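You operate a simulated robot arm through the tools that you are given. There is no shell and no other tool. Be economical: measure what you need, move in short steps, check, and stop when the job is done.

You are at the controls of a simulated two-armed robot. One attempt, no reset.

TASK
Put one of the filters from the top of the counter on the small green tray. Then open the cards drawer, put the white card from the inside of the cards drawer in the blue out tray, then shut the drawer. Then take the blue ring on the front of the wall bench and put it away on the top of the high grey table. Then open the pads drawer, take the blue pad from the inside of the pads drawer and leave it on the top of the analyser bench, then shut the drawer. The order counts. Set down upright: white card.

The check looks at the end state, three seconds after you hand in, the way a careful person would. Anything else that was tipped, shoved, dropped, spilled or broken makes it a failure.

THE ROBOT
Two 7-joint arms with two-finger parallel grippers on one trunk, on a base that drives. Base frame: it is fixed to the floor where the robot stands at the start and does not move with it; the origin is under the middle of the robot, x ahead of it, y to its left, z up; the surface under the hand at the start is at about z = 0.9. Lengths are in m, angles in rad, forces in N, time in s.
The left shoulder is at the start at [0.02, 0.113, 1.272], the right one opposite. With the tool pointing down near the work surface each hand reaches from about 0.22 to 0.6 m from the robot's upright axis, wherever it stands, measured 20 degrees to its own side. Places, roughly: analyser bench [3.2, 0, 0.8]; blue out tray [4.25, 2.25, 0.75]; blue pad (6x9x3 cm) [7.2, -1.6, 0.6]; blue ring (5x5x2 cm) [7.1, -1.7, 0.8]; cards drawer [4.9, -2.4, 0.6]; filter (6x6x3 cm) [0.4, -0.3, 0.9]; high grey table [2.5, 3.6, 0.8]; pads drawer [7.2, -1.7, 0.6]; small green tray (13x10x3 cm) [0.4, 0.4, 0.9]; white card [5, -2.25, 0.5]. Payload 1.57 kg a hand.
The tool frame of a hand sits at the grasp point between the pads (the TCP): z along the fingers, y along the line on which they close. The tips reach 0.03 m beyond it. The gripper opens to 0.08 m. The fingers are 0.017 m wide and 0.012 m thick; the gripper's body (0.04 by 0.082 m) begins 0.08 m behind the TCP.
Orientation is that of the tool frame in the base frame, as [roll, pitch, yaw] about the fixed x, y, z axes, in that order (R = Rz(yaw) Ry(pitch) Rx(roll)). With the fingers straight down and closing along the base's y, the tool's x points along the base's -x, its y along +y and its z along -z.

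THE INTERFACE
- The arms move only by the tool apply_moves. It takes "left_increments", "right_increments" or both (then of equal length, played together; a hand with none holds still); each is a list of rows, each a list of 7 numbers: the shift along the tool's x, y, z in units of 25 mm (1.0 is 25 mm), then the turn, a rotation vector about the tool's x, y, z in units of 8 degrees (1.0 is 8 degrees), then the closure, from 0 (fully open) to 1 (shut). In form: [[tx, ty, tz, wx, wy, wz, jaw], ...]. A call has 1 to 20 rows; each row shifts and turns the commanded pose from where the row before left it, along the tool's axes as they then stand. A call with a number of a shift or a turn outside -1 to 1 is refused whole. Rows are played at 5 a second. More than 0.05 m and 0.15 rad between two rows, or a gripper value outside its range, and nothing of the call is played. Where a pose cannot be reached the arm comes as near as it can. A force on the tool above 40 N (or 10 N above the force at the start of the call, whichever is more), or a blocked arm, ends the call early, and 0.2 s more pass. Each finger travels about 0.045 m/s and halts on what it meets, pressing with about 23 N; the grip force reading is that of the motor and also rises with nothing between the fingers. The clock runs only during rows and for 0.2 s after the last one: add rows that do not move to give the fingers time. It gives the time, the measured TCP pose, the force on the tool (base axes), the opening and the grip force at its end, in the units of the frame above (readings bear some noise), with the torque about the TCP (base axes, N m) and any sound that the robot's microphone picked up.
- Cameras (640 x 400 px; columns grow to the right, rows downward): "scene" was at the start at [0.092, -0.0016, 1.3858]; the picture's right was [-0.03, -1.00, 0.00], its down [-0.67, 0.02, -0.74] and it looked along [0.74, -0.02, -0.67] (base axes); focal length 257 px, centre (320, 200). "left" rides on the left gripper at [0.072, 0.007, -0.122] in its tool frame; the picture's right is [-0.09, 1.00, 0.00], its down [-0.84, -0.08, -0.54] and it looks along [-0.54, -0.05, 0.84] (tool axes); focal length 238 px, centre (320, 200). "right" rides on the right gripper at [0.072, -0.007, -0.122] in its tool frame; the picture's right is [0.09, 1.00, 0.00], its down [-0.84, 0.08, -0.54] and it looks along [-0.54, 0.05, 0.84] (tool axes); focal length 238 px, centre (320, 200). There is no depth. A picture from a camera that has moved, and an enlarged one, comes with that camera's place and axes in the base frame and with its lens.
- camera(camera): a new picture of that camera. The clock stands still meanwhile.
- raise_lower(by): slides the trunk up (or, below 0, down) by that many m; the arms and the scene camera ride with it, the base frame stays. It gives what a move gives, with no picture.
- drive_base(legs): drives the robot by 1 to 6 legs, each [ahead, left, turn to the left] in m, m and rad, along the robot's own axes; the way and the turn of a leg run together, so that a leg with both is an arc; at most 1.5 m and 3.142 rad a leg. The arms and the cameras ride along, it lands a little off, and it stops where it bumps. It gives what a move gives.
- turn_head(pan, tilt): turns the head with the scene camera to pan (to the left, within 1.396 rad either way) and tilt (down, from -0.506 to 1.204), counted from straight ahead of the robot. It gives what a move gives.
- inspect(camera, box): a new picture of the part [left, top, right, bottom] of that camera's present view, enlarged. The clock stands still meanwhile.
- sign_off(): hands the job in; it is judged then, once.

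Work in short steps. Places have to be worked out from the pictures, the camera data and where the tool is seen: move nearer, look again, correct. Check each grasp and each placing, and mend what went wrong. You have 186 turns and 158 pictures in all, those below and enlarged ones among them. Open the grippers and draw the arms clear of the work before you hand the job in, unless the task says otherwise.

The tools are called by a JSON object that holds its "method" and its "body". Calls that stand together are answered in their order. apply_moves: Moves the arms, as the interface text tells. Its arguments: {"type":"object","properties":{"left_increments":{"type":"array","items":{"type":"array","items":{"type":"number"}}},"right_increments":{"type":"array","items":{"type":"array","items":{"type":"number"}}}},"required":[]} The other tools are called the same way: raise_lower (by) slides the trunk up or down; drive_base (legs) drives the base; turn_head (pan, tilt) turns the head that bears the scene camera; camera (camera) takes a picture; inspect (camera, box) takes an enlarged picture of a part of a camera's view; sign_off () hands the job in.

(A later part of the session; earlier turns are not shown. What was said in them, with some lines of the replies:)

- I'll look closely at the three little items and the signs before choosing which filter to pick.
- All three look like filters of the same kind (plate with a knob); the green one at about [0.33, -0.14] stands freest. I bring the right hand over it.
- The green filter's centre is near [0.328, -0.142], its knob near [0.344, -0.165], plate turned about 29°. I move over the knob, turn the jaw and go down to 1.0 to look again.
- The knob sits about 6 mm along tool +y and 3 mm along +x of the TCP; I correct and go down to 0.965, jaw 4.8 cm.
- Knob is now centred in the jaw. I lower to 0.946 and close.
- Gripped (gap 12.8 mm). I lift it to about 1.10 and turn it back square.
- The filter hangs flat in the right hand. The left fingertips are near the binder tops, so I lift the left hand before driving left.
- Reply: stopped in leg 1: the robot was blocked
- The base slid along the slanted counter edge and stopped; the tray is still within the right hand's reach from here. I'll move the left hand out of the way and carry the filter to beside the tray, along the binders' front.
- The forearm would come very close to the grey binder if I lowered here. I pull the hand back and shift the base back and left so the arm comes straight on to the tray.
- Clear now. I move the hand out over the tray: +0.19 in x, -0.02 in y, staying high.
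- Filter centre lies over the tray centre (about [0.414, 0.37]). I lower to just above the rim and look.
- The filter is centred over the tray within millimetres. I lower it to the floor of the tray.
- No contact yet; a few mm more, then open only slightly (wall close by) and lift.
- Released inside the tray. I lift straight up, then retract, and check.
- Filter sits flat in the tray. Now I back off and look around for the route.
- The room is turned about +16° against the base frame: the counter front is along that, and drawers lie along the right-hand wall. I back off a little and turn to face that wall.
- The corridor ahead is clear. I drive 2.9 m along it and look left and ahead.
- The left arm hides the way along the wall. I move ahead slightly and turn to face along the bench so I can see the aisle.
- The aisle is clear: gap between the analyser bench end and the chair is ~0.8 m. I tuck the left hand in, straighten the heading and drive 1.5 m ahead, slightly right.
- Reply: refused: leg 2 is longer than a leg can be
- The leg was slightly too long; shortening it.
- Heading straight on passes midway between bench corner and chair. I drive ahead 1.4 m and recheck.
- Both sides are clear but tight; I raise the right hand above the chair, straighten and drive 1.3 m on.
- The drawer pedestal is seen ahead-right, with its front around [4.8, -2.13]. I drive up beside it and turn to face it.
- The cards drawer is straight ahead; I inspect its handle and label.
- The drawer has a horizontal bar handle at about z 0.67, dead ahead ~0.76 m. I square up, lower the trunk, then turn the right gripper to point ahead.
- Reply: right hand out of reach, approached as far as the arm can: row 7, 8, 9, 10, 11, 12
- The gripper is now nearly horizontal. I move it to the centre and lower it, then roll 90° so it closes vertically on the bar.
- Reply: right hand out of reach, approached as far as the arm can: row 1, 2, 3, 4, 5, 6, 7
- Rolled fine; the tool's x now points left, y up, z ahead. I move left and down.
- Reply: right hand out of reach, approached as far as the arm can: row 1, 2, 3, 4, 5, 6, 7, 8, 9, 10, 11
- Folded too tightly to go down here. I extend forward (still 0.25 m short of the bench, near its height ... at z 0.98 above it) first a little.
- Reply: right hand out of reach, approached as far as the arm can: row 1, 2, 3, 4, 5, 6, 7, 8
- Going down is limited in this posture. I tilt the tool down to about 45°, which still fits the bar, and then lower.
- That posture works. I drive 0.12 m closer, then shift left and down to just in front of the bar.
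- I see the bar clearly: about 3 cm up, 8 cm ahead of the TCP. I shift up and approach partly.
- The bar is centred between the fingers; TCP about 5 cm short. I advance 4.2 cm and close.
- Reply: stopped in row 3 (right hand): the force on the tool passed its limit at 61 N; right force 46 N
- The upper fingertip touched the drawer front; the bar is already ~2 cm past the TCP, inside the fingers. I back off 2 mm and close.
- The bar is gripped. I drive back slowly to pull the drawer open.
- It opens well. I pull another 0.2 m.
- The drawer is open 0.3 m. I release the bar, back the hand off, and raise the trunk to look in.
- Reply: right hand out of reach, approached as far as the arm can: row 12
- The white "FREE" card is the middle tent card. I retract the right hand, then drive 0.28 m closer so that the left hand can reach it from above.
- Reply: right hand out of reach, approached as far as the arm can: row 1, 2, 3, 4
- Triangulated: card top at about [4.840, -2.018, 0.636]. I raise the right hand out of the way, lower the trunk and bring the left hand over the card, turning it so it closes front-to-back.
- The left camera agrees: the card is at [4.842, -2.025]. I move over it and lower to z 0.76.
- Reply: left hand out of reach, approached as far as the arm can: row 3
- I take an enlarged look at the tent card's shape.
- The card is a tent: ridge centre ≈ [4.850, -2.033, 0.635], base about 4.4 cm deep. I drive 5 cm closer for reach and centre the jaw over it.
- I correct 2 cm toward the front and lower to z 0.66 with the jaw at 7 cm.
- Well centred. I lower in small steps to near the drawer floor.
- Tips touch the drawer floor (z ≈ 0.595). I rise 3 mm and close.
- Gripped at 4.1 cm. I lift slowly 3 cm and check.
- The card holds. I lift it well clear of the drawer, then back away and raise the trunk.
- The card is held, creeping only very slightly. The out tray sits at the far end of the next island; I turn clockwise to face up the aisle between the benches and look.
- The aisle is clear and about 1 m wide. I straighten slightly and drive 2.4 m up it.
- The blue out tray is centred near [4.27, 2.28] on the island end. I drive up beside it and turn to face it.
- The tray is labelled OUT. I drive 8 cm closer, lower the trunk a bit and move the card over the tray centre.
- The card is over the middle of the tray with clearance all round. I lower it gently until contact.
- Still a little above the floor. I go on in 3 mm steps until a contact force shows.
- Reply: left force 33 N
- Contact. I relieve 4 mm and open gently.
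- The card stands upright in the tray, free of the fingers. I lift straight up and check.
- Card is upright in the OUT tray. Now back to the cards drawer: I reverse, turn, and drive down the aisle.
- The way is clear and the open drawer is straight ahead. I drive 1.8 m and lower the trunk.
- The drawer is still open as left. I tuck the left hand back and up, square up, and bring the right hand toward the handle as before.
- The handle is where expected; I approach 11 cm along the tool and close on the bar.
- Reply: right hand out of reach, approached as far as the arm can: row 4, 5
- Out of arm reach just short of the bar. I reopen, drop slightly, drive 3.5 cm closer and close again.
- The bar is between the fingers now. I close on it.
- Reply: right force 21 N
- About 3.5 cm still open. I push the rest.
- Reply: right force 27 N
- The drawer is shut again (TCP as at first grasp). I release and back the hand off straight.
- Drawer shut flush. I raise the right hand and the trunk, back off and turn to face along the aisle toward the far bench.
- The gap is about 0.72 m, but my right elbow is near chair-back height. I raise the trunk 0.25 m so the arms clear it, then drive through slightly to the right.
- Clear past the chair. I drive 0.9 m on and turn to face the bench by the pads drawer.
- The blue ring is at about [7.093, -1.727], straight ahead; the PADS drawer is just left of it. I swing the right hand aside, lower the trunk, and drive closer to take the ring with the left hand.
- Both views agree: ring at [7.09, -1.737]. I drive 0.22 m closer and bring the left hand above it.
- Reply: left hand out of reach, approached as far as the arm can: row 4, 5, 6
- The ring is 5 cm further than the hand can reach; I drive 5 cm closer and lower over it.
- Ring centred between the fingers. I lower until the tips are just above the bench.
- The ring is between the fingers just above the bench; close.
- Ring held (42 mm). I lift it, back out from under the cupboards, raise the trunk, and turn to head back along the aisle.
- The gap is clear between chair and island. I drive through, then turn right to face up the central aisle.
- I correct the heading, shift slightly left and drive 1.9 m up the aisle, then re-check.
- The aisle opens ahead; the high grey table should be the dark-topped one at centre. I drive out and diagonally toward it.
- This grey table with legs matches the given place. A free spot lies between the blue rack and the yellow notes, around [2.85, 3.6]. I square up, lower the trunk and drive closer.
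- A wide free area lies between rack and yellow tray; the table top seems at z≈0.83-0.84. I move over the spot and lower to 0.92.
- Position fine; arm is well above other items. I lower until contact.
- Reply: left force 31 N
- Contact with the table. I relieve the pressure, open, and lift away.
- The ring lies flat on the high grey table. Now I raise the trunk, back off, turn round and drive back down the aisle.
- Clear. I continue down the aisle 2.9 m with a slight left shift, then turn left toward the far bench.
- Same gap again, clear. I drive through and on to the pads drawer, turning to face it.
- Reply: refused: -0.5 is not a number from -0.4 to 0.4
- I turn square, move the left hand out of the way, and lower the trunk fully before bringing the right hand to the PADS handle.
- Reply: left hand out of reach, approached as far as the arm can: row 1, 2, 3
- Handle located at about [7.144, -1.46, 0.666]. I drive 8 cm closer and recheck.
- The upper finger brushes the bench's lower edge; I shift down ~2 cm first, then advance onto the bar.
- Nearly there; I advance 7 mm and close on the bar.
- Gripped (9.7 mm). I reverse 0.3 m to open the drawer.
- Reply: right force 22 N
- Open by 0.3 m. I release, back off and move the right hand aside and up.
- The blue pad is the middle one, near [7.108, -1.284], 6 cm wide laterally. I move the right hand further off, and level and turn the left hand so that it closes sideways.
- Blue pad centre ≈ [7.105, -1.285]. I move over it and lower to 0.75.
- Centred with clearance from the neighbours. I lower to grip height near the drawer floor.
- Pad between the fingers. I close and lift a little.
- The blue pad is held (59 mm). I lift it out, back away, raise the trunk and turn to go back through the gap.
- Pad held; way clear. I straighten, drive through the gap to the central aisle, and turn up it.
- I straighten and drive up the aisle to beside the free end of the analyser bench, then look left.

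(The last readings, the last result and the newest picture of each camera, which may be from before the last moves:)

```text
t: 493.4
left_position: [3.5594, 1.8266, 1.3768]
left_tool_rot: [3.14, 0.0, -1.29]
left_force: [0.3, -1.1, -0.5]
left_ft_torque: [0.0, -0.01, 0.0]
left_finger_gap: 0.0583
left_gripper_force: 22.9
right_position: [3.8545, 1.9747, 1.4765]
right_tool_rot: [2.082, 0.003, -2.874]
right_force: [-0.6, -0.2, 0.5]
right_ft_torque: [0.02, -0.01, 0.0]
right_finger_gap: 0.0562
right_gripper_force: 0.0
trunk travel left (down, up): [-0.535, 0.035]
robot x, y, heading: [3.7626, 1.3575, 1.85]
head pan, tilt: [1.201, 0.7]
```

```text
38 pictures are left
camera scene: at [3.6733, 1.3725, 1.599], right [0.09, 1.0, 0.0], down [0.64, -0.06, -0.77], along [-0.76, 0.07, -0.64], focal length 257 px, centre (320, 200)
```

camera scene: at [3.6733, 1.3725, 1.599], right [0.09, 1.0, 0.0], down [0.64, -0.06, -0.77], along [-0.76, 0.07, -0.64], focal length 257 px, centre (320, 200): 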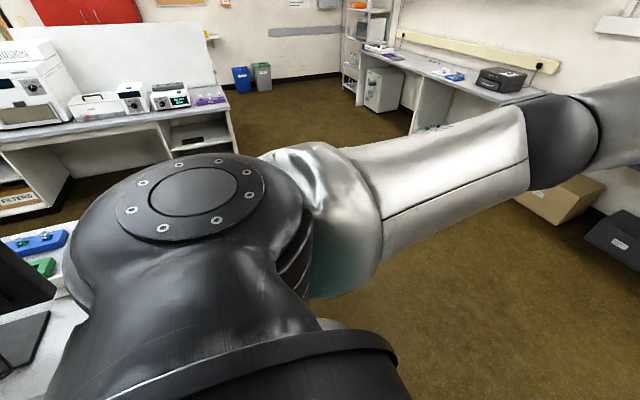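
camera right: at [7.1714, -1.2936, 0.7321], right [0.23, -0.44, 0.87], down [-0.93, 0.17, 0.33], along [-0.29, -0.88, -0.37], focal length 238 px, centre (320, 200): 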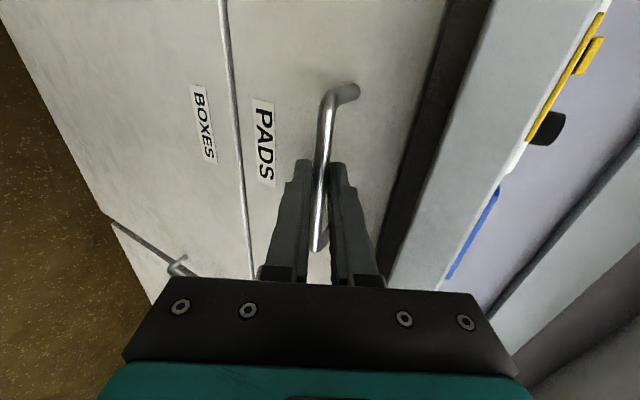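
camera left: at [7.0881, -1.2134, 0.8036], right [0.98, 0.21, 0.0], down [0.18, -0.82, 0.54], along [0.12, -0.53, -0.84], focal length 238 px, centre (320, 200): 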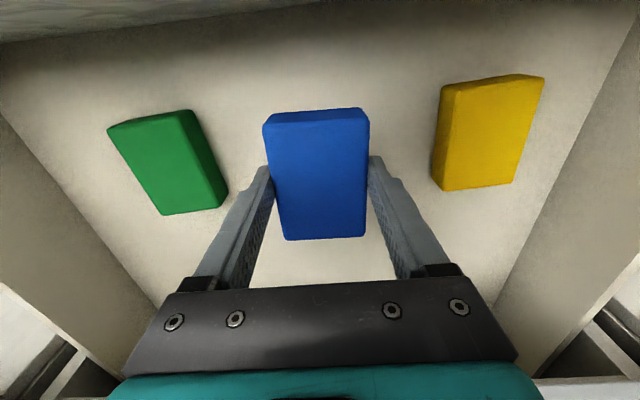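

My shoulder blocks the view. I turn left to face the bench and look.

{"method": "drive_base", "body": {"legs": [[0, 0, 1.59]]}}

{"method": "turn_head", "body": {"pan": 0.0, "tilt": 0.85}}

{"method": "camera", "body": {"camera": "scene"}}

{"method": "camera", "body": {"camera": "left"}}

```text
t: 497.6
left_position: [3.2897, 1.1525, 1.3768]
left_tool_rot: [3.142, 0.001, 0.276]
left_force: [-1.0, -0.3, -1.0]
left_ft_torque: [0.01, 0.02, -0.03]
left_finger_gap: 0.0585
left_gripper_force: 23.2
right_position: [3.1432, 1.448, 1.4764]
right_tool_rot: [2.081, 0.005, -1.308]
right_force: [0.2, -0.2, 0.3]
right_ft_torque: [-0.02, -0.02, 0.04]
right_finger_gap: 0.0561
right_gripper_force: 0.0
trunk travel left (down, up): [-0.535, 0.035]
robot x, y, heading: [3.7612, 1.3556, -2.865]
head pan, tilt: [1.201, 0.7]
```

```text
t: 499.0
left_position: [3.2889, 1.1533, 1.3761]
left_tool_rot: [3.141, 0.001, 0.275]
left_force: [-0.1, 0.6, 0.5]
left_ft_torque: [-0.02, -0.01, -0.05]
left_finger_gap: 0.0587
left_gripper_force: 23.6
right_position: [3.1418, 1.4498, 1.4771]
right_tool_rot: [2.083, 0.004, -1.306]
right_force: [0.3, -0.7, 0.5]
right_ft_torque: [-0.03, 0.0, 0.01]
right_finger_gap: 0.0558
right_gripper_force: 0.1
trunk travel left (down, up): [-0.535, 0.035]
robot x, y, heading: [3.7593, 1.3563, -2.869]
head pan, tilt: [0.0, 0.85]
```

```text
37 pictures are left
camera scene: at [3.6758, 1.331, 1.5867], right [-0.27, 0.96, 0.0], down [0.72, 0.21, -0.66], along [-0.63, -0.18, -0.75], focal length 257 px, centre (320, 200)
```

scene: 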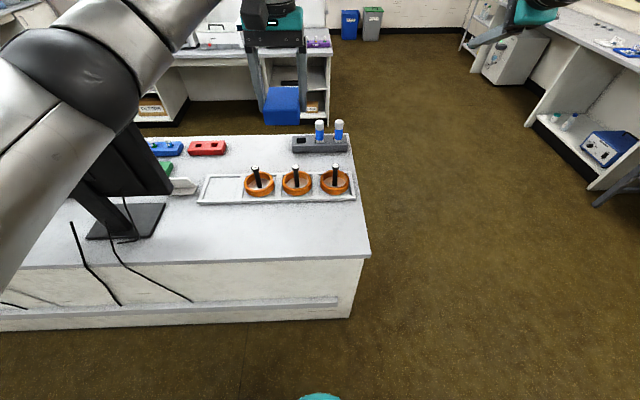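

```text
36 pictures are left
camera left: at [3.3598, 1.1659, 1.4986], right [0.18, -0.98, 0.0], down [-0.83, -0.15, 0.54], along [-0.53, -0.1, -0.84], focal length 238 px, centre (320, 200)
```

left: 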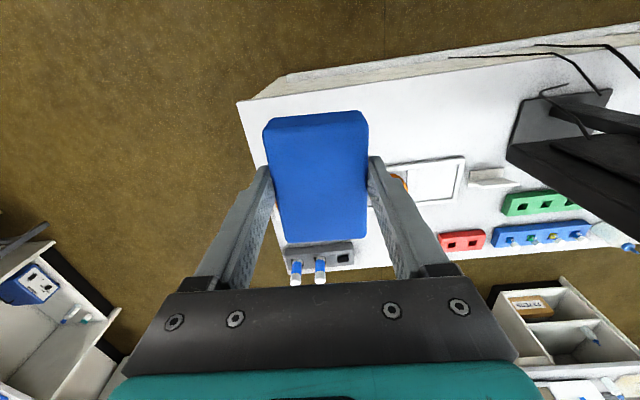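

A free area of bench top lies in front of the orange-knob tray, centre about [3.215, 1.01]. I drive 10 cm closer, lower the trunk and bring the pad over it.

{"method": "drive_base", "body": {"legs": [[0.1, 0, 0]]}}

{"method": "raise_lower", "body": {"by": -0.3}}

{"method": "apply_moves", "body": {"left_increments": [[0, 0.8, 0, 0, 0, 0, 1], [0, 0.8, 0, 0, 0, 0, 1], [0, 0.8, 0, 0, 0, 0, 1], [0, 0.8, 0, 0, 0, 0, 1], [-0.2, 0.8, 0, 0, 0, 0, 1], [-0.2, 0.7, 0, 0, 0, 0, 1], [0, 0, 1, 0, 0, 0, 1], [0, 0, 1, 0, 0, 0, 1], [0, 0, 1, 0, 0, 0, 1], [0, 0, 1, 0, 0, 0, 1], [0, 0, 1, 0, 0, 0, 1], [0, 0, 0, 0, 0, 0, 1]]}}

{"method": "camera", "body": {"camera": "scene"}}

{"method": "camera", "body": {"camera": "left"}}

```text
t: 500.1
left_position: [3.1939, 1.1277, 1.377]
left_tool_rot: [-3.141, 0.0, 0.273]
left_force: [0.2, 0.3, -0.3]
left_ft_torque: [-0.02, -0.01, 0.04]
left_finger_gap: 0.0583
left_gripper_force: 23.4
right_position: [3.0479, 1.4253, 1.4772]
right_tool_rot: [2.083, 0.004, -1.311]
right_force: [-0.5, -0.5, -0.6]
right_ft_torque: [-0.03, -0.03, -0.03]
right_finger_gap: 0.0558
right_gripper_force: 0.0
trunk travel left (down, up): [-0.535, 0.035]
robot x, y, heading: [3.6659, 1.3281, -2.869]
head pan, tilt: [0.0, 0.85]
```

```text
t: 503.1
left_position: [3.1944, 1.1284, 1.0765]
left_tool_rot: [3.141, 0.0, 0.271]
left_force: [-0.1, -1.0, -0.8]
left_ft_torque: [-0.01, 0.0, 0.01]
left_finger_gap: 0.0584
left_gripper_force: 23.3
right_position: [3.048, 1.4243, 1.1756]
right_tool_rot: [2.081, 0.003, -1.312]
right_force: [0.3, -0.1, 0.5]
right_ft_torque: [-0.02, 0.0, 0.0]
right_finger_gap: 0.0562
right_gripper_force: 0.1
trunk travel left (down, up): [-0.235, 0.335]
robot x, y, heading: [3.6696, 1.3284, -2.869]
head pan, tilt: [0.0, 0.85]
```

```text
t: 505.7
left_position: [3.2166, 1.0127, 0.9518]
left_tool_rot: [3.141, 0.002, 0.273]
left_force: [-0.5, 0.0, -0.2]
left_ft_torque: [-0.02, -0.01, -0.03]
left_finger_gap: 0.0584
left_gripper_force: 22.5
right_position: [3.0485, 1.4253, 1.1771]
right_tool_rot: [2.081, 0.004, -1.31]
right_force: [-0.8, 0.0, 0.4]
right_ft_torque: [-0.01, 0.05, 0.02]
right_finger_gap: 0.056
right_gripper_force: 0.1
trunk travel left (down, up): [-0.235, 0.335]
robot x, y, heading: [3.6658, 1.3261, -2.87]
head pan, tilt: [0.0, 0.85]
```

```text
35 pictures are left
camera scene: at [3.5807, 1.3047, 1.2867], right [-0.27, 0.96, 0.0], down [0.72, 0.2, -0.66], along [-0.64, -0.18, -0.75], focal length 257 px, centre (320, 200)
```

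scene: 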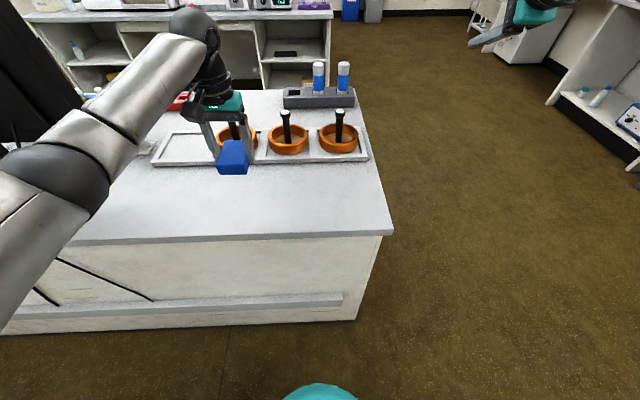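

```text
34 pictures are left
camera left: at [3.2861, 1.0243, 1.0733], right [0.18, -0.98, 0.0], down [-0.83, -0.15, 0.54], along [-0.53, -0.1, -0.84], focal length 238 px, centre (320, 200)
```

left: 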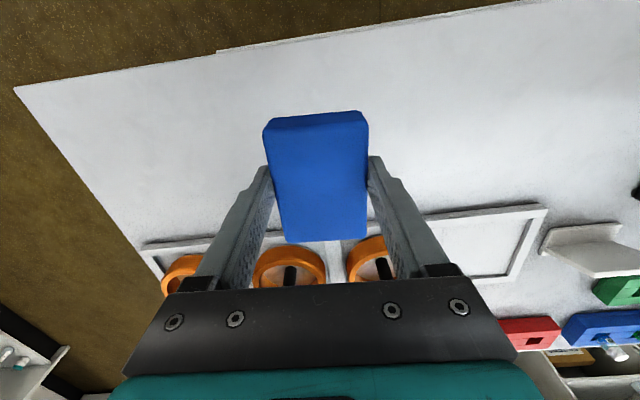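

Over the free spot. I lower step by step until contact.

{"method": "apply_moves", "body": {"left_increments": [[0, 0, 0.8, 0, 0, 0, 1], [0, 0, 0.8, 0, 0, 0, 1], [0, 0, 0.6, 0, 0, 0, 1], [0, 0, 0.2, 0, 0, 0, 1], [0, 0, 0.2, 0, 0, 0, 1], [0, 0, 0, 0, 0, 0, 1]]}}

{"method": "camera", "body": {"camera": "left"}}

```text
t: 507.1
left_position: [3.2157, 1.0131, 0.8872]
left_tool_rot: [-3.141, 0.003, 0.273]
left_force: [0.1, -0.1, -0.9]
left_ft_torque: [-0.02, -0.03, 0.03]
left_finger_gap: 0.0587
left_gripper_force: 22.7
right_position: [3.0467, 1.4244, 1.1768]
right_tool_rot: [2.083, 0.003, -1.312]
right_force: [-0.1, 0.0, 0.3]
right_ft_torque: [0.04, -0.02, -0.03]
right_finger_gap: 0.0557
right_gripper_force: 0.0
trunk travel left (down, up): [-0.235, 0.335]
robot x, y, heading: [3.6663, 1.3262, -2.869]
head pan, tilt: [0.0, 0.85]
```

```text
33 pictures are left
camera left: at [3.2861, 1.0251, 1.0079], right [0.18, -0.98, 0.0], down [-0.83, -0.15, 0.54], along [-0.53, -0.1, -0.84], focal length 238 px, centre (320, 200)
```

left: 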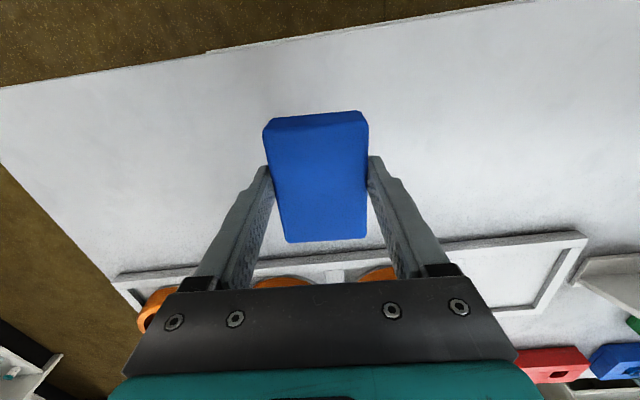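

{"method": "apply_moves", "body": {"left_increments": [[0, 0, 0.4, 0, 0, 0, 1], [0, 0, 0.4, 0, 0, 0, 1], [0, 0, 0.3, 0, 0, 0, 1], [0, 0, 0.2, 0, 0, 0, 1], [0, 0, 0.2, 0, 0, 0, 1], [0, 0, 0.2, 0, 0, 0, 1], [0, 0, 0, 0, 0, 0, 1]]}}

```text
t: 508.7
left_position: [3.2166, 1.0111, 0.8445]
left_tool_rot: [-3.141, 0.0, 0.271]
left_force: [-0.4, -1.1, -0.6]
left_ft_torque: [0.01, 0.04, 0.0]
left_finger_gap: 0.0585
left_gripper_force: 22.9
right_position: [3.0484, 1.4242, 1.1752]
right_tool_rot: [2.082, 0.002, -1.312]
right_force: [-0.5, 0.5, 0.1]
right_ft_torque: [0.01, -0.02, 0.01]
right_finger_gap: 0.0556
right_gripper_force: 0.1
trunk travel left (down, up): [-0.235, 0.335]
robot x, y, heading: [3.6626, 1.331, -2.871]
head pan, tilt: [0.0, 0.85]
```

No contact yet at 0.8445; I go on in small steps.

{"method": "apply_moves", "body": {"left_increments": [[0, 0, 0.2, 0, 0, 0, 1], [0, 0, 0.2, 0, 0, 0, 1], [0, 0, 0.15, 0, 0, 0, 1], [0, 0, 0, 0, 0, 0, 1]]}}

{"method": "inspect", "body": {"camera": "scene", "box": [120, 60, 420, 260]}}

```text
t: 509.7
left_position: [3.2164, 1.0117, 0.8305]
left_tool_rot: [-3.141, 0.0, 0.272]
left_force: [0.0, 0.7, 0.4]
left_ft_torque: [-0.02, 0.03, 0.01]
left_finger_gap: 0.0586
left_gripper_force: 23.0
right_position: [3.0479, 1.4247, 1.178]
right_tool_rot: [2.081, 0.004, -1.31]
right_force: [-0.6, 0.0, 0.6]
right_ft_torque: [0.01, -0.02, 0.0]
right_finger_gap: 0.0558
right_gripper_force: 0.0
trunk travel left (down, up): [-0.235, 0.335]
robot x, y, heading: [3.6686, 1.3274, -2.87]
head pan, tilt: [0.0, 0.85]
```

```text
2.00 times, centred on (270, 160) of scene
camera zoom: at [3.5807, 1.3047, 1.2867], right [-0.27, 0.96, 0.0], down [0.72, 0.2, -0.66], along [-0.64, -0.18, -0.75], focal length 513 px, centre (420, 280)
```

zoom: 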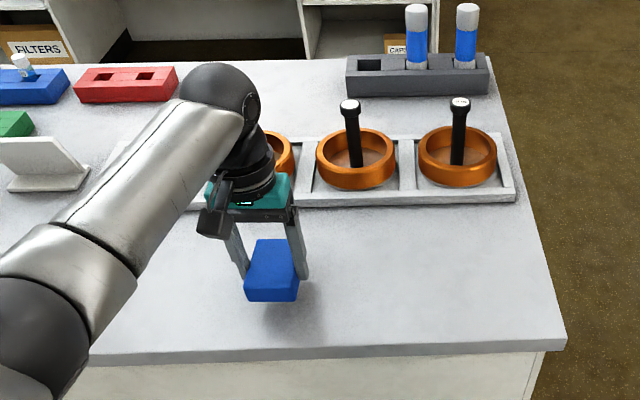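

Still a bit above the surface (shadow offset). I continue down.

{"method": "apply_moves", "body": {"left_increments": [[0, 0, 0.4, 0, 0, 0, 1], [0, 0, 0.3, 0, 0, 0, 1], [0, 0, 0.25, 0, 0, 0, 1], [0, 0, 0.2, 0, 0, 0, 1], [0, 0, 0.2, 0, 0, 0, 1], [0, 0, 0, 0, 0, 0, 1]]}}

```text
t: 511.1
left_position: [3.215, 1.0112, 0.796]
left_tool_rot: [3.14, 0.001, 0.272]
left_force: [0.5, 0.9, -0.8]
left_ft_torque: [0.01, 0.02, 0.01]
left_finger_gap: 0.0583
left_gripper_force: 23.0
right_position: [3.0478, 1.4242, 1.177]
right_tool_rot: [2.083, 0.003, -1.31]
right_force: [-0.5, 0.8, -0.5]
right_ft_torque: [0.01, -0.01, 0.01]
right_finger_gap: 0.056
right_gripper_force: 0.0
trunk travel left (down, up): [-0.235, 0.335]
robot x, y, heading: [3.6675, 1.3269, -2.874]
head pan, tilt: [0.0, 0.85]
```

{"method": "apply_moves", "body": {"left_increments": [[0, 0, 0.15, 0, 0, 0, 1], [0, 0, 0.15, 0, 0, 0, 1], [0, 0, 0.15, 0, 0, 0, 1], [0, 0, 0, 0, 0, 0, 1]]}}

{"method": "inspect", "body": {"camera": "scene", "box": [180, 120, 330, 260]}}

```text
t: 512.1
left_position: [3.2142, 1.011, 0.7907]
left_tool_rot: [-3.141, 0.014, 0.272]
left_force: [3.0, -3.7, 32.4]
left_ft_torque: [-0.15, -0.03, 0.01]
left_finger_gap: 0.0586
left_gripper_force: 23.2
right_position: [3.0502, 1.4254, 1.178]
right_tool_rot: [2.08, 0.003, -1.31]
right_force: [-0.3, -0.3, -0.3]
right_ft_torque: [0.0, 0.02, 0.0]
right_finger_gap: 0.056
right_gripper_force: 0.0
trunk travel left (down, up): [-0.235, 0.335]
robot x, y, heading: [3.6686, 1.3285, -2.868]
head pan, tilt: [0.0, 0.85]
```

```text
2.86 times, centred on (255, 190) of scene
camera zoom: at [3.583, 1.3058, 1.2871], right [-0.27, 0.96, 0.0], down [0.72, 0.2, -0.66], along [-0.64, -0.18, -0.75], focal length 733 px, centre (506, 229)
```

zoom: 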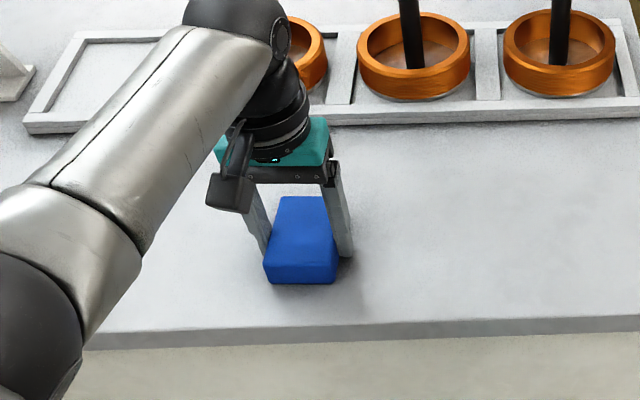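

Contact made. I relieve, open and lift the hand clear.

{"method": "apply_moves", "body": {"left_increments": [[0, 0, -0.2, 0, 0, 0, 1], [0, 0, 0, 0, 0, 0, 0.15], [0, 0, 0, 0, 0, 0, 0], [0, 0, 0, 0, 0, 0, 0], [0, 0, -0.5, 0, 0, 0, 0], [0, 0, -1, 0, 0, 0, 0], [0, 0, -1, 0, 0, 0, 0], [0, 0, -1, 0, 0, 0, 0], [0, 0, -1, 0, 0, 0, 0], [0, 0, -1, 0, 0, 0, 0], [0, 0, -1, 0, 0, 0, 0], [0, 0, -1, 0, 0, 0, 0], [0, 0, -1, 0, 0, 0, 0], [0, 0, -1, 0, 0, 0, 0], [0, 0, -1, 0, 0, 0, 0], [0, 0, 0, 0, 0, 0, 0]]}}

{"method": "camera", "body": {"camera": "scene"}}

```text
t: 515.5
left_position: [3.2163, 1.0102, 1.0524]
left_tool_rot: [-3.14, 0.001, 0.274]
left_force: [1.0, 0.6, -0.2]
left_ft_torque: [0.02, 0.01, -0.02]
left_finger_gap: 0.0798
left_gripper_force: 0.2
right_position: [3.0487, 1.4242, 1.1764]
right_tool_rot: [2.082, 0.004, -1.311]
right_force: [-0.9, -0.1, 0.1]
right_ft_torque: [0.0, -0.02, 0.03]
right_finger_gap: 0.0562
right_gripper_force: 0.0
trunk travel left (down, up): [-0.235, 0.335]
robot x, y, heading: [3.6654, 1.3271, -2.867]
head pan, tilt: [0.0, 0.85]
```

```text
30 pictures are left
camera scene: at [3.5807, 1.3046, 1.2867], right [-0.27, 0.96, 0.0], down [0.72, 0.2, -0.66], along [-0.64, -0.18, -0.75], focal length 257 px, centre (320, 200)
```

scene: 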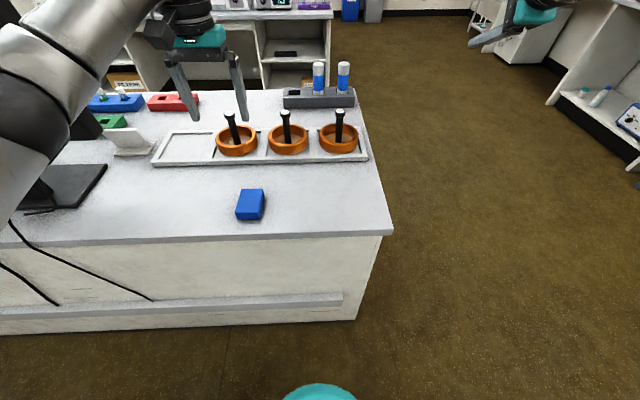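

The pad lies on the analyser bench. Now I raise the trunk, back off, and go back to shut the pads drawer.

{"method": "raise_lower", "body": {"by": 0.32}}

{"method": "drive_base", "body": {"legs": [[-0.1, 0, 0], [0, 0, 1.597]]}}

{"method": "turn_head", "body": {"pan": 0.0, "tilt": 0.45}}

{"method": "camera", "body": {"camera": "scene"}}

```text
t: 518.7
left_position: [3.2171, 1.0114, 1.3734]
left_tool_rot: [3.141, 0.0, 0.273]
left_force: [0.2, 0.3, 0.2]
left_ft_torque: [0.02, -0.01, -0.03]
left_finger_gap: 0.08
left_gripper_force: 0.0
right_position: [3.0479, 1.4243, 1.4972]
right_tool_rot: [2.084, 0.003, -1.31]
right_force: [-0.7, -0.1, 0.1]
right_ft_torque: [0.03, 0.01, 0.0]
right_finger_gap: 0.056
right_gripper_force: 0.1
trunk travel left (down, up): [-0.555, 0.015]
robot x, y, heading: [3.6663, 1.329, -2.873]
head pan, tilt: [0.0, 0.85]
```

```text
t: 523.7
left_position: [4.0874, 0.9107, 1.3729]
left_tool_rot: [3.141, 0.0, 1.851]
left_force: [-0.9, -0.5, 0.0]
left_ft_torque: [-0.01, -0.01, -0.03]
left_finger_gap: 0.08
left_gripper_force: 0.1
right_position: [3.6756, 0.7366, 1.4975]
right_tool_rot: [2.082, 0.003, 0.268]
right_force: [0.4, 0.6, 0.4]
right_ft_torque: [0.0, 0.03, -0.02]
right_finger_gap: 0.0561
right_gripper_force: 0.1
trunk travel left (down, up): [-0.555, 0.015]
robot x, y, heading: [3.7657, 1.3558, -1.292]
head pan, tilt: [0.0, 0.85]
```

```text
t: 524.6
left_position: [4.0873, 0.91, 1.3742]
left_tool_rot: [3.142, 0.0, 1.852]
left_force: [0.4, -0.5, 0.1]
left_ft_torque: [0.0, -0.01, 0.0]
left_finger_gap: 0.0797
left_gripper_force: 0.1
right_position: [3.674, 0.7359, 1.4968]
right_tool_rot: [2.084, 0.004, 0.267]
right_force: [-0.3, 0.8, 1.1]
right_ft_torque: [0.01, 0.02, -0.01]
right_finger_gap: 0.0562
right_gripper_force: 0.1
trunk travel left (down, up): [-0.555, 0.015]
robot x, y, heading: [3.7643, 1.3537, -1.292]
head pan, tilt: [0.0, 0.45]
```

```text
29 pictures are left
camera scene: at [3.7927, 1.2582, 1.6411], right [-0.96, -0.28, 0.0], down [-0.12, 0.42, -0.9], along [0.25, -0.86, -0.44], focal length 257 px, centre (320, 200)
```

scene: 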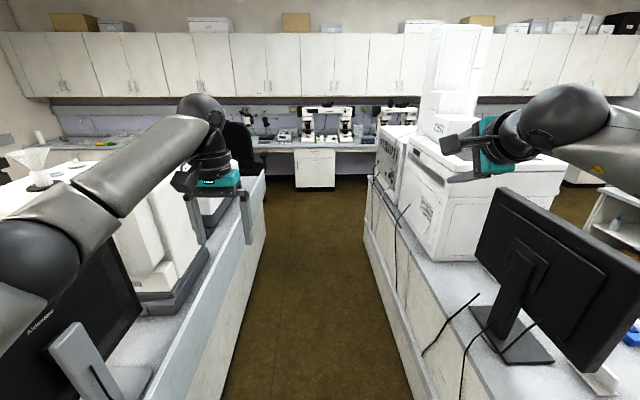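

Clear. I drive down the aisle and turn left toward the far bench.

{"method": "drive_base", "body": {"legs": [[0, -0.03, 0.021], [1.42, 0, 0], [1.41, 0, 0], [0, 0, 1.575]]}}

{"method": "camera", "body": {"camera": "scene"}}

```text
t: 542.5
left_position: [5.0656, -0.991, 1.3728]
left_tool_rot: [3.141, 0.0, -2.812]
left_force: [-0.6, -0.8, 0.3]
left_ft_torque: [0.03, -0.04, 0.03]
left_finger_gap: 0.0799
left_gripper_force: 0.1
right_position: [5.2573, -1.3945, 1.4972]
right_tool_rot: [2.084, 0.006, 1.887]
right_force: [0.1, 0.9, 0.1]
right_ft_torque: [0.01, 0.01, -0.01]
right_finger_gap: 0.056
right_gripper_force: 0.0
trunk travel left (down, up): [-0.555, 0.015]
robot x, y, heading: [4.6335, -1.3321, 0.325]
head pan, tilt: [0.0, 0.45]
```

```text
28 pictures are left
camera scene: at [4.7295, -1.2998, 1.6412], right [0.32, -0.95, 0.0], down [-0.41, -0.14, -0.9], along [0.85, 0.29, -0.44], focal length 257 px, centre (320, 200)
```

scene: 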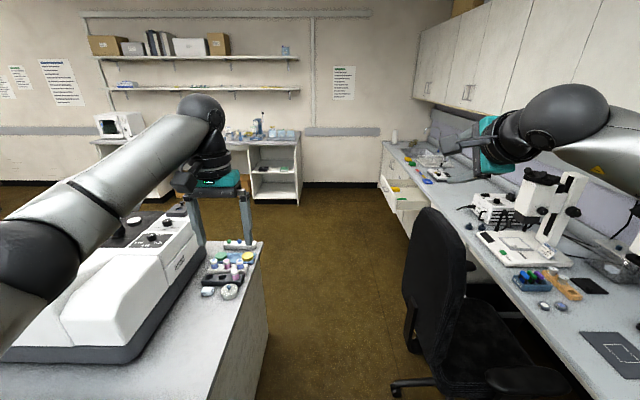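

I pass the gap once more and turn to face the open pads drawer.

{"method": "drive_base", "body": {"legs": [[0, -0.03, -0.025], [1.4, 0, 0], [0.92, 0.1, 0], [0, 0, -1.57]]}}

{"method": "turn_head", "body": {"pan": 0.0, "tilt": 0.75}}

{"method": "camera", "body": {"camera": "scene"}}

```text
t: 558.1
left_position: [7.1926, -0.9896, 1.3723]
left_tool_rot: [-3.14, 0.0, 1.939]
left_force: [-0.2, 0.7, -0.5]
left_ft_torque: [0.0, -0.01, 0.02]
left_finger_gap: 0.0803
left_gripper_force: 0.0
right_position: [6.7976, -1.2, 1.4972]
right_tool_rot: [2.085, 0.003, 0.358]
right_force: [-0.5, 0.4, 0.0]
right_ft_torque: [0.0, 0.02, 0.02]
right_finger_gap: 0.0557
right_gripper_force: 0.1
trunk travel left (down, up): [-0.555, 0.015]
robot x, y, heading: [6.8345, -0.5734, -1.195]
head pan, tilt: [0.0, 0.45]
```

```text
t: 558.9
left_position: [7.1913, -0.9898, 1.3733]
left_tool_rot: [-3.141, -0.001, 1.938]
left_force: [-0.8, 0.5, -0.2]
left_ft_torque: [0.0, 0.01, 0.0]
left_finger_gap: 0.0797
left_gripper_force: 0.0
right_position: [6.7975, -1.2, 1.4969]
right_tool_rot: [2.084, 0.005, 0.359]
right_force: [0.4, -0.3, 0.0]
right_ft_torque: [0.01, 0.03, 0.01]
right_finger_gap: 0.0557
right_gripper_force: 0.0
trunk travel left (down, up): [-0.555, 0.015]
robot x, y, heading: [6.832, -0.5737, -1.196]
head pan, tilt: [0.0, 0.75]
```

```text
27 pictures are left
camera scene: at [6.8652, -0.6591, 1.6148], right [-0.93, -0.36, 0.0], down [-0.25, 0.64, -0.73], along [0.26, -0.68, -0.68], focal length 257 px, centre (320, 200)
```

scene: 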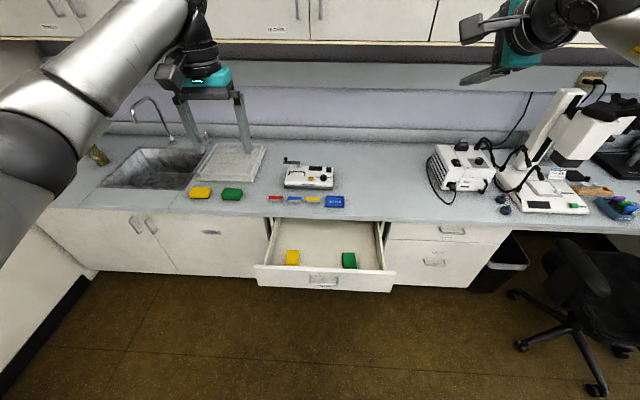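

I square up, step back 0.12 m, tuck the left hand, and lower the trunk for the handle.

{"method": "drive_base", "body": {"legs": [[0, 0, -0.074], [-0.12, -0.015, 0]]}}

{"method": "raise_lower", "body": {"by": -0.4}}

{"method": "apply_moves", "body": {"left_increments": [[0.6, 0.3, -1, 0, 0, 0, 0], [0.6, 0.3, -1, 0, 0, 0, 0], [0.6, 0.3, -1, 0, 0, 0, 0], [0.6, 0.3, -1, 0, 0, 0, 0], [0.6, 0.3, -1, 0, 0, 0, 0], [0, 0, 0, 0, 0, 0, 0]]}}

{"method": "raise_lower", "body": {"by": -0.11}}

```text
t: 560.6
left_position: [7.1132, -0.9115, 1.3721]
left_tool_rot: [3.14, 0.0, 1.866]
left_force: [0.7, 0.1, -1.0]
left_ft_torque: [-0.03, 0.02, -0.04]
left_finger_gap: 0.0798
left_gripper_force: 0.1
right_position: [6.7027, -1.0901, 1.4969]
right_tool_rot: [2.084, 0.004, 0.283]
right_force: [-0.2, 0.9, 0.5]
right_ft_torque: [-0.01, 0.04, 0.01]
right_finger_gap: 0.0561
right_gripper_force: 0.1
trunk travel left (down, up): [-0.555, 0.015]
robot x, y, heading: [6.7825, -0.4687, -1.276]
head pan, tilt: [0.0, 0.75]
```

```text
t: 564.4
left_position: [7.1125, -0.911, 0.9725]
left_tool_rot: [3.141, 0.0, 1.867]
left_force: [0.2, -0.6, -0.6]
left_ft_torque: [-0.03, 0.0, 0.02]
left_finger_gap: 0.08
left_gripper_force: 0.0
right_position: [6.7032, -1.0892, 1.0961]
right_tool_rot: [2.083, 0.004, 0.281]
right_force: [0.1, -0.8, 0.8]
right_ft_torque: [-0.04, -0.01, 0.0]
right_finger_gap: 0.0561
right_gripper_force: 0.0
trunk travel left (down, up): [-0.155, 0.415]
robot x, y, heading: [6.7893, -0.4688, -1.274]
head pan, tilt: [0.0, 0.75]
```

```text
t: 565.8
left_position: [7.1266, -0.8278, 1.0997]
left_tool_rot: [-3.141, -0.001, 1.866]
left_force: [-0.1, 0.0, -0.7]
left_ft_torque: [-0.01, 0.02, 0.02]
left_finger_gap: 0.0801
left_gripper_force: 0.1
right_position: [6.7034, -1.0898, 1.0963]
right_tool_rot: [2.083, 0.003, 0.282]
right_force: [-0.1, 0.7, 0.1]
right_ft_torque: [0.0, 0.0, -0.01]
right_finger_gap: 0.056
right_gripper_force: 0.1
trunk travel left (down, up): [-0.155, 0.415]
robot x, y, heading: [6.7838, -0.4684, -1.277]
head pan, tilt: [0.0, 0.75]
```

```text
t: 567.2
left_position: [7.1261, -0.8279, 0.9914]
left_tool_rot: [3.14, -0.001, 1.865]
left_force: [0.4, 0.2, -0.9]
left_ft_torque: [-0.02, -0.01, 0.01]
left_finger_gap: 0.0799
left_gripper_force: 0.0
right_position: [6.7035, -1.0894, 0.9864]
right_tool_rot: [2.085, 0.004, 0.283]
right_force: [-0.2, 0.3, 0.6]
right_ft_torque: [-0.03, 0.01, 0.0]
right_finger_gap: 0.0562
right_gripper_force: 0.1
trunk travel left (down, up): [-0.045, 0.525]
robot x, y, heading: [6.7837, -0.4681, -1.272]
head pan, tilt: [0.0, 0.75]
```

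Handle should be at about [7.049, -1.157, 0.668]. I bring the right hand to just in front of it.

{"method": "apply_moves", "body": {"right_increments": [[0.954, -0.66, 0.548, 0, 0, 0, 0.4], [0.954, -0.66, 0.548, 0, 0, 0, 0.4], [0.954, -0.66, 0.548, 0, 0, 0, 0.4], [0.954, -0.66, 0.548, 0, 0, 0, 0.4], [0.954, -0.66, 0.548, 0, 0, 0, 0.4], [0.954, -0.66, 0.548, 0, 0, 0, 0.4], [0.954, -0.66, 0.548, 0, 0, 0, 0.4], [0.954, -0.66, 0.548, 0, 0, 0, 0.4], [0.954, -0.66, 0.548, 0, 0, 0, 0.4], [0.954, -0.66, 0.548, 0, 0, 0, 0.4], [0.954, -0.66, 0.548, 0, 0, 0, 0.4], [0.954, -0.66, 0.548, 0, 0, 0, 0.4], [0.954, -0.66, 0.548, 0, 0, 0, 0.4], [0, 0, 0, 0, 0, 0, 0.4]]}}

{"method": "camera", "body": {"camera": "right"}}

```text
t: 570.2
left_position: [7.1265, -0.8284, 0.9896]
left_tool_rot: [3.14, -0.001, 1.866]
left_force: [0.1, 0.6, -0.4]
left_ft_torque: [-0.01, 0.05, 0.0]
left_finger_gap: 0.0802
left_gripper_force: 0.0
right_position: [7.0118, -1.0543, 0.7108]
right_tool_rot: [2.082, 0.004, 0.284]
right_force: [0.2, -0.8, 0.5]
right_ft_torque: [0.01, -0.04, 0.02]
right_finger_gap: 0.0481
right_gripper_force: 0.1
trunk travel left (down, up): [-0.045, 0.525]
robot x, y, heading: [6.7821, -0.4654, -1.277]
head pan, tilt: [0.0, 0.75]
```

```text
26 pictures are left
camera right: at [7.0514, -0.9286, 0.7656], right [0.23, -0.44, 0.87], down [-0.92, 0.18, 0.34], along [-0.31, -0.88, -0.37], focal length 238 px, centre (320, 200)
```

right: 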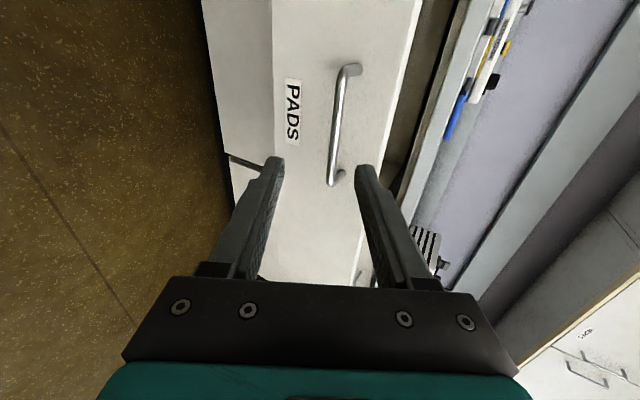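

The bar is as expected. I drive 6 cm in, make the small correction, and close.

{"method": "drive_base", "body": {"legs": [[0.06, 0, 0]]}}

{"method": "apply_moves", "body": {"right_increments": [[0.28, -0.47, 0.2, 0, 0, 0, 0.4], [0, 0, 0.7, 0, 0, 0, 0.45], [0, 0, 0.6, 0, 0, 0, 0.45], [0, 0, 0, 0, 0, 0, 0.45]]}}

{"method": "camera", "body": {"camera": "right"}}

```text
t: 571.2
left_position: [7.1429, -0.8847, 0.9892]
left_tool_rot: [-3.141, 0.001, 1.864]
left_force: [0.4, -0.1, -0.1]
left_ft_torque: [0.0, 0.03, 0.01]
left_finger_gap: 0.08
left_gripper_force: 0.1
right_position: [7.0298, -1.1111, 0.711]
right_tool_rot: [2.084, 0.004, 0.283]
right_force: [0.0, -0.1, -0.1]
right_ft_torque: [-0.03, 0.02, -0.03]
right_finger_gap: 0.048
right_gripper_force: 0.1
trunk travel left (down, up): [-0.045, 0.525]
robot x, y, heading: [6.8041, -0.526, -1.278]
head pan, tilt: [0.0, 0.75]
```

```text
t: 572.2
left_position: [7.143, -0.8851, 0.9897]
left_tool_rot: [-3.14, 0.0, 1.864]
left_force: [-0.6, -0.2, 0.0]
left_ft_torque: [-0.02, 0.01, -0.01]
left_finger_gap: 0.0799
left_gripper_force: 0.0
right_position: [7.0425, -1.1334, 0.6832]
right_tool_rot: [2.083, 0.004, 0.284]
right_force: [-0.6, 0.8, 0.3]
right_ft_torque: [0.0, 0.01, 0.01]
right_finger_gap: 0.0438
right_gripper_force: 0.2
trunk travel left (down, up): [-0.045, 0.525]
robot x, y, heading: [6.8016, -0.5262, -1.274]
head pan, tilt: [0.0, 0.75]
```

```text
25 pictures are left
camera right: at [7.081, -1.0087, 0.7362], right [0.23, -0.44, 0.87], down [-0.92, 0.18, 0.34], along [-0.31, -0.88, -0.37], focal length 238 px, centre (320, 200)
```

right: 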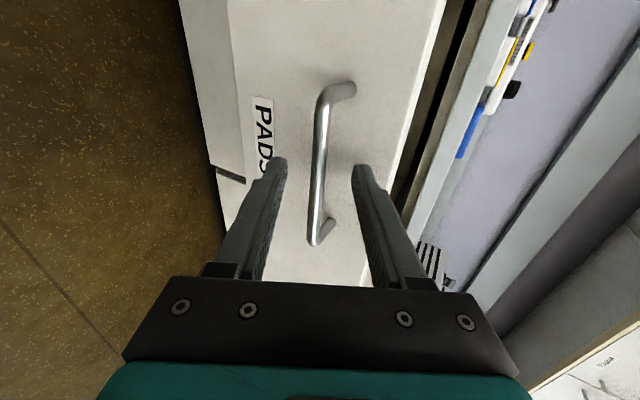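

Bar is between the fingers. I close on it and drive forward to shut the drawer.

{"method": "apply_moves", "body": {"right_increments": [[0, 0, 0.2, 0, 0, 0, 0.6], [0, 0, 0, 0, 0, 0, 0.8], [0, 0, 0, 0, 0, 0, 1], [0, 0, 0, 0, 0, 0, 1], [0, 0, 0, 0, 0, 0, 1]]}}

{"method": "drive_base", "body": {"legs": [[0.27, 0, 0]]}}

{"method": "camera", "body": {"camera": "scene"}}

```text
t: 573.4
left_position: [7.1436, -0.8855, 0.9897]
left_tool_rot: [3.141, 0.001, 1.864]
left_force: [1.3, 0.2, 0.3]
left_ft_torque: [0.0, -0.01, -0.01]
left_finger_gap: 0.08
left_gripper_force: 0.1
right_position: [7.044, -1.1392, 0.6783]
right_tool_rot: [2.085, 0.003, 0.281]
right_force: [-0.6, 1.3, -8.7]
right_ft_torque: [-0.03, 0.34, 0.31]
right_finger_gap: 0.0099
right_gripper_force: 28.3
trunk travel left (down, up): [-0.045, 0.525]
robot x, y, heading: [6.8018, -0.5259, -1.272]
head pan, tilt: [0.0, 0.75]
```

```text
t: 575.3
left_position: [7.2255, -1.1454, 0.9887]
left_tool_rot: [-3.14, 0.0, 1.872]
left_force: [-0.2, -0.4, -0.6]
left_ft_torque: [-0.03, -0.03, -0.02]
left_finger_gap: 0.08
left_gripper_force: 0.0
right_position: [7.1274, -1.3978, 0.6793]
right_tool_rot: [2.087, 0.003, 0.29]
right_force: [2.6, 1.5, -14.1]
right_ft_torque: [0.02, 0.39, -0.03]
right_finger_gap: 0.0097
right_gripper_force: 28.0
trunk travel left (down, up): [-0.045, 0.525]
robot x, y, heading: [6.8826, -0.7835, -1.267]
head pan, tilt: [0.0, 0.75]
```

```text
24 pictures are left
camera scene: at [6.9093, -0.8755, 1.1046], right [-0.96, -0.3, 0.0], down [-0.2, 0.65, -0.73], along [0.22, -0.7, -0.68], focal length 257 px, centre (320, 200)
```

scene: 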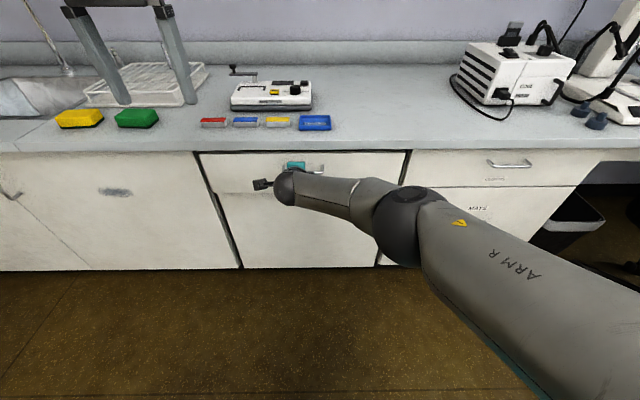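

About 2 cm remain; I push on.

{"method": "drive_base", "body": {"legs": [[0.032, 0, 0]]}}

{"method": "camera", "body": {"camera": "right"}}

```text
t: 576.2
left_position: [7.2364, -1.1744, 0.9884]
left_tool_rot: [-3.141, 0.001, 1.87]
left_force: [-0.2, -0.4, 0.1]
left_ft_torque: [0.02, 0.01, 0.0]
left_finger_gap: 0.0798
left_gripper_force: 0.0
right_position: [7.1389, -1.4256, 0.6746]
right_tool_rot: [2.093, 0.0, 0.294]
right_force: [0.1, 11.3, -18.0]
right_ft_torque: [0.03, 0.09, 0.51]
right_finger_gap: 0.01
right_gripper_force: 28.6
trunk travel left (down, up): [-0.045, 0.525]
robot x, y, heading: [6.8948, -0.8157, -1.27]
head pan, tilt: [0.0, 0.75]
```

```text
23 pictures are left
camera right: at [7.1766, -1.3005, 0.7294], right [0.23, -0.45, 0.86], down [-0.93, 0.17, 0.34], along [-0.3, -0.88, -0.38], focal length 238 px, centre (320, 200)
```

right: 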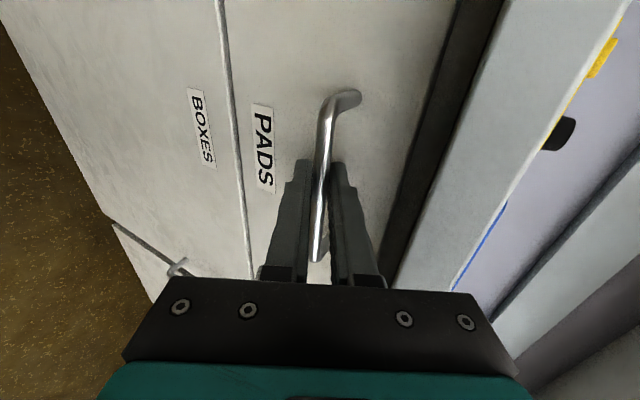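

The drawer is fully shut, flush with the door below. I release, back the hand off and drive clear.

{"method": "apply_moves", "body": {"right_increments": [[0, 0, 0, 0, 0, 0, 0.7], [0, 0, 0, 0, 0, 0, 0.5], [0, 0, -0.3, 0, 0, 0, 0.45], [0, 0, -0.8, 0, 0, 0, 0.4], [0, 0, -0.8, 0, 0, 0, 0.4], [0, 0, -0.8, 0, 0, 0, 0.2], [0, 0, -0.8, 0, 0, 0, 0], [0, 0, 0, 0, 0, 0, 0]]}}

{"method": "drive_base", "body": {"legs": [[-0.25, 0, 0]]}}

{"method": "raise_lower", "body": {"by": 0.25}}

{"method": "camera", "body": {"camera": "scene"}}

```text
t: 578.0
left_position: [7.2345, -1.1732, 0.989]
left_tool_rot: [3.141, 0.001, 1.87]
left_force: [-0.5, 0.6, 1.3]
left_ft_torque: [0.02, -0.03, -0.03]
left_finger_gap: 0.0801
left_gripper_force: 0.0
right_position: [7.1155, -1.3529, 0.7192]
right_tool_rot: [2.092, 0.0, 0.293]
right_force: [0.3, -0.6, 0.2]
right_ft_torque: [-0.03, 0.04, -0.01]
right_finger_gap: 0.0801
right_gripper_force: 0.0
trunk travel left (down, up): [-0.045, 0.525]
robot x, y, heading: [6.8897, -0.8187, -1.269]
head pan, tilt: [0.0, 0.75]
```

```text
t: 579.8
left_position: [7.1602, -0.9316, 0.9899]
left_tool_rot: [-3.141, -0.002, 1.871]
left_force: [-1.8, -0.2, 0.1]
left_ft_torque: [0.0, 0.01, 0.04]
left_finger_gap: 0.08
left_gripper_force: 0.0
right_position: [7.0407, -1.1107, 0.7206]
right_tool_rot: [2.091, -0.001, 0.293]
right_force: [-0.2, 0.3, -0.9]
right_ft_torque: [0.0, -0.06, -0.01]
right_finger_gap: 0.08
right_gripper_force: 0.1
trunk travel left (down, up): [-0.045, 0.525]
robot x, y, heading: [6.8176, -0.5736, -1.272]
head pan, tilt: [0.0, 0.75]
```

```text
t: 582.4
left_position: [7.1592, -0.9305, 1.2388]
left_tool_rot: [3.141, -0.001, 1.869]
left_force: [-0.5, 0.1, 0.4]
left_ft_torque: [-0.01, -0.01, -0.01]
left_finger_gap: 0.0798
left_gripper_force: 0.1
right_position: [7.0408, -1.111, 0.9688]
right_tool_rot: [2.092, -0.001, 0.293]
right_force: [0.4, -0.3, 0.0]
right_ft_torque: [0.01, -0.04, 0.01]
right_finger_gap: 0.0801
right_gripper_force: 0.0
trunk travel left (down, up): [-0.295, 0.275]
robot x, y, heading: [6.8146, -0.576, -1.271]
head pan, tilt: [0.0, 0.75]
```

```text
22 pictures are left
camera scene: at [6.8433, -0.6635, 1.3547], right [-0.96, -0.3, 0.0], down [-0.2, 0.65, -0.73], along [0.22, -0.7, -0.68], focal length 257 px, centre (320, 200)
```

scene: 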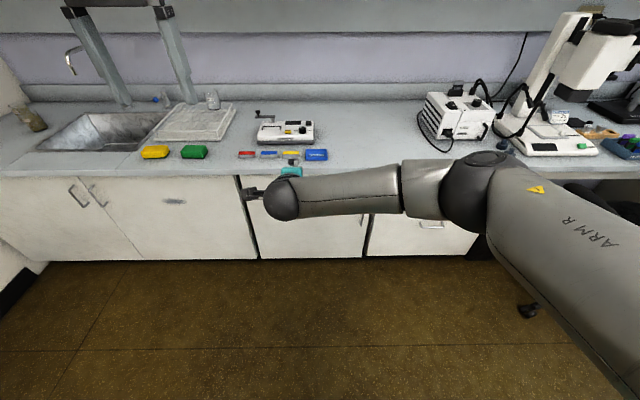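

Both drawers are shut, the filter, card, ring and pad are placed, and both hands are open and clear. I hand in.

{"method": "sign_off", "body": {}}

```text
The job is handed in.
```

I did all four parts of the task in the order given and handed the job in; the result of the check wasn't shown to me.

- **Filter:** the green filter is on the small green tray.
- **White card:** it stands upright in the blue out tray, and the cards drawer is shut.
- **Blue ring:** it lies flat on the top of the high grey table.
- **Blue pad:** it is on the top of the analyser bench, near the end by the orange clamps, and the pads drawer is shut.

While carrying the filter, the base touched the counter edge and slid along it. In the pictures nothing on the counter had moved or tipped.
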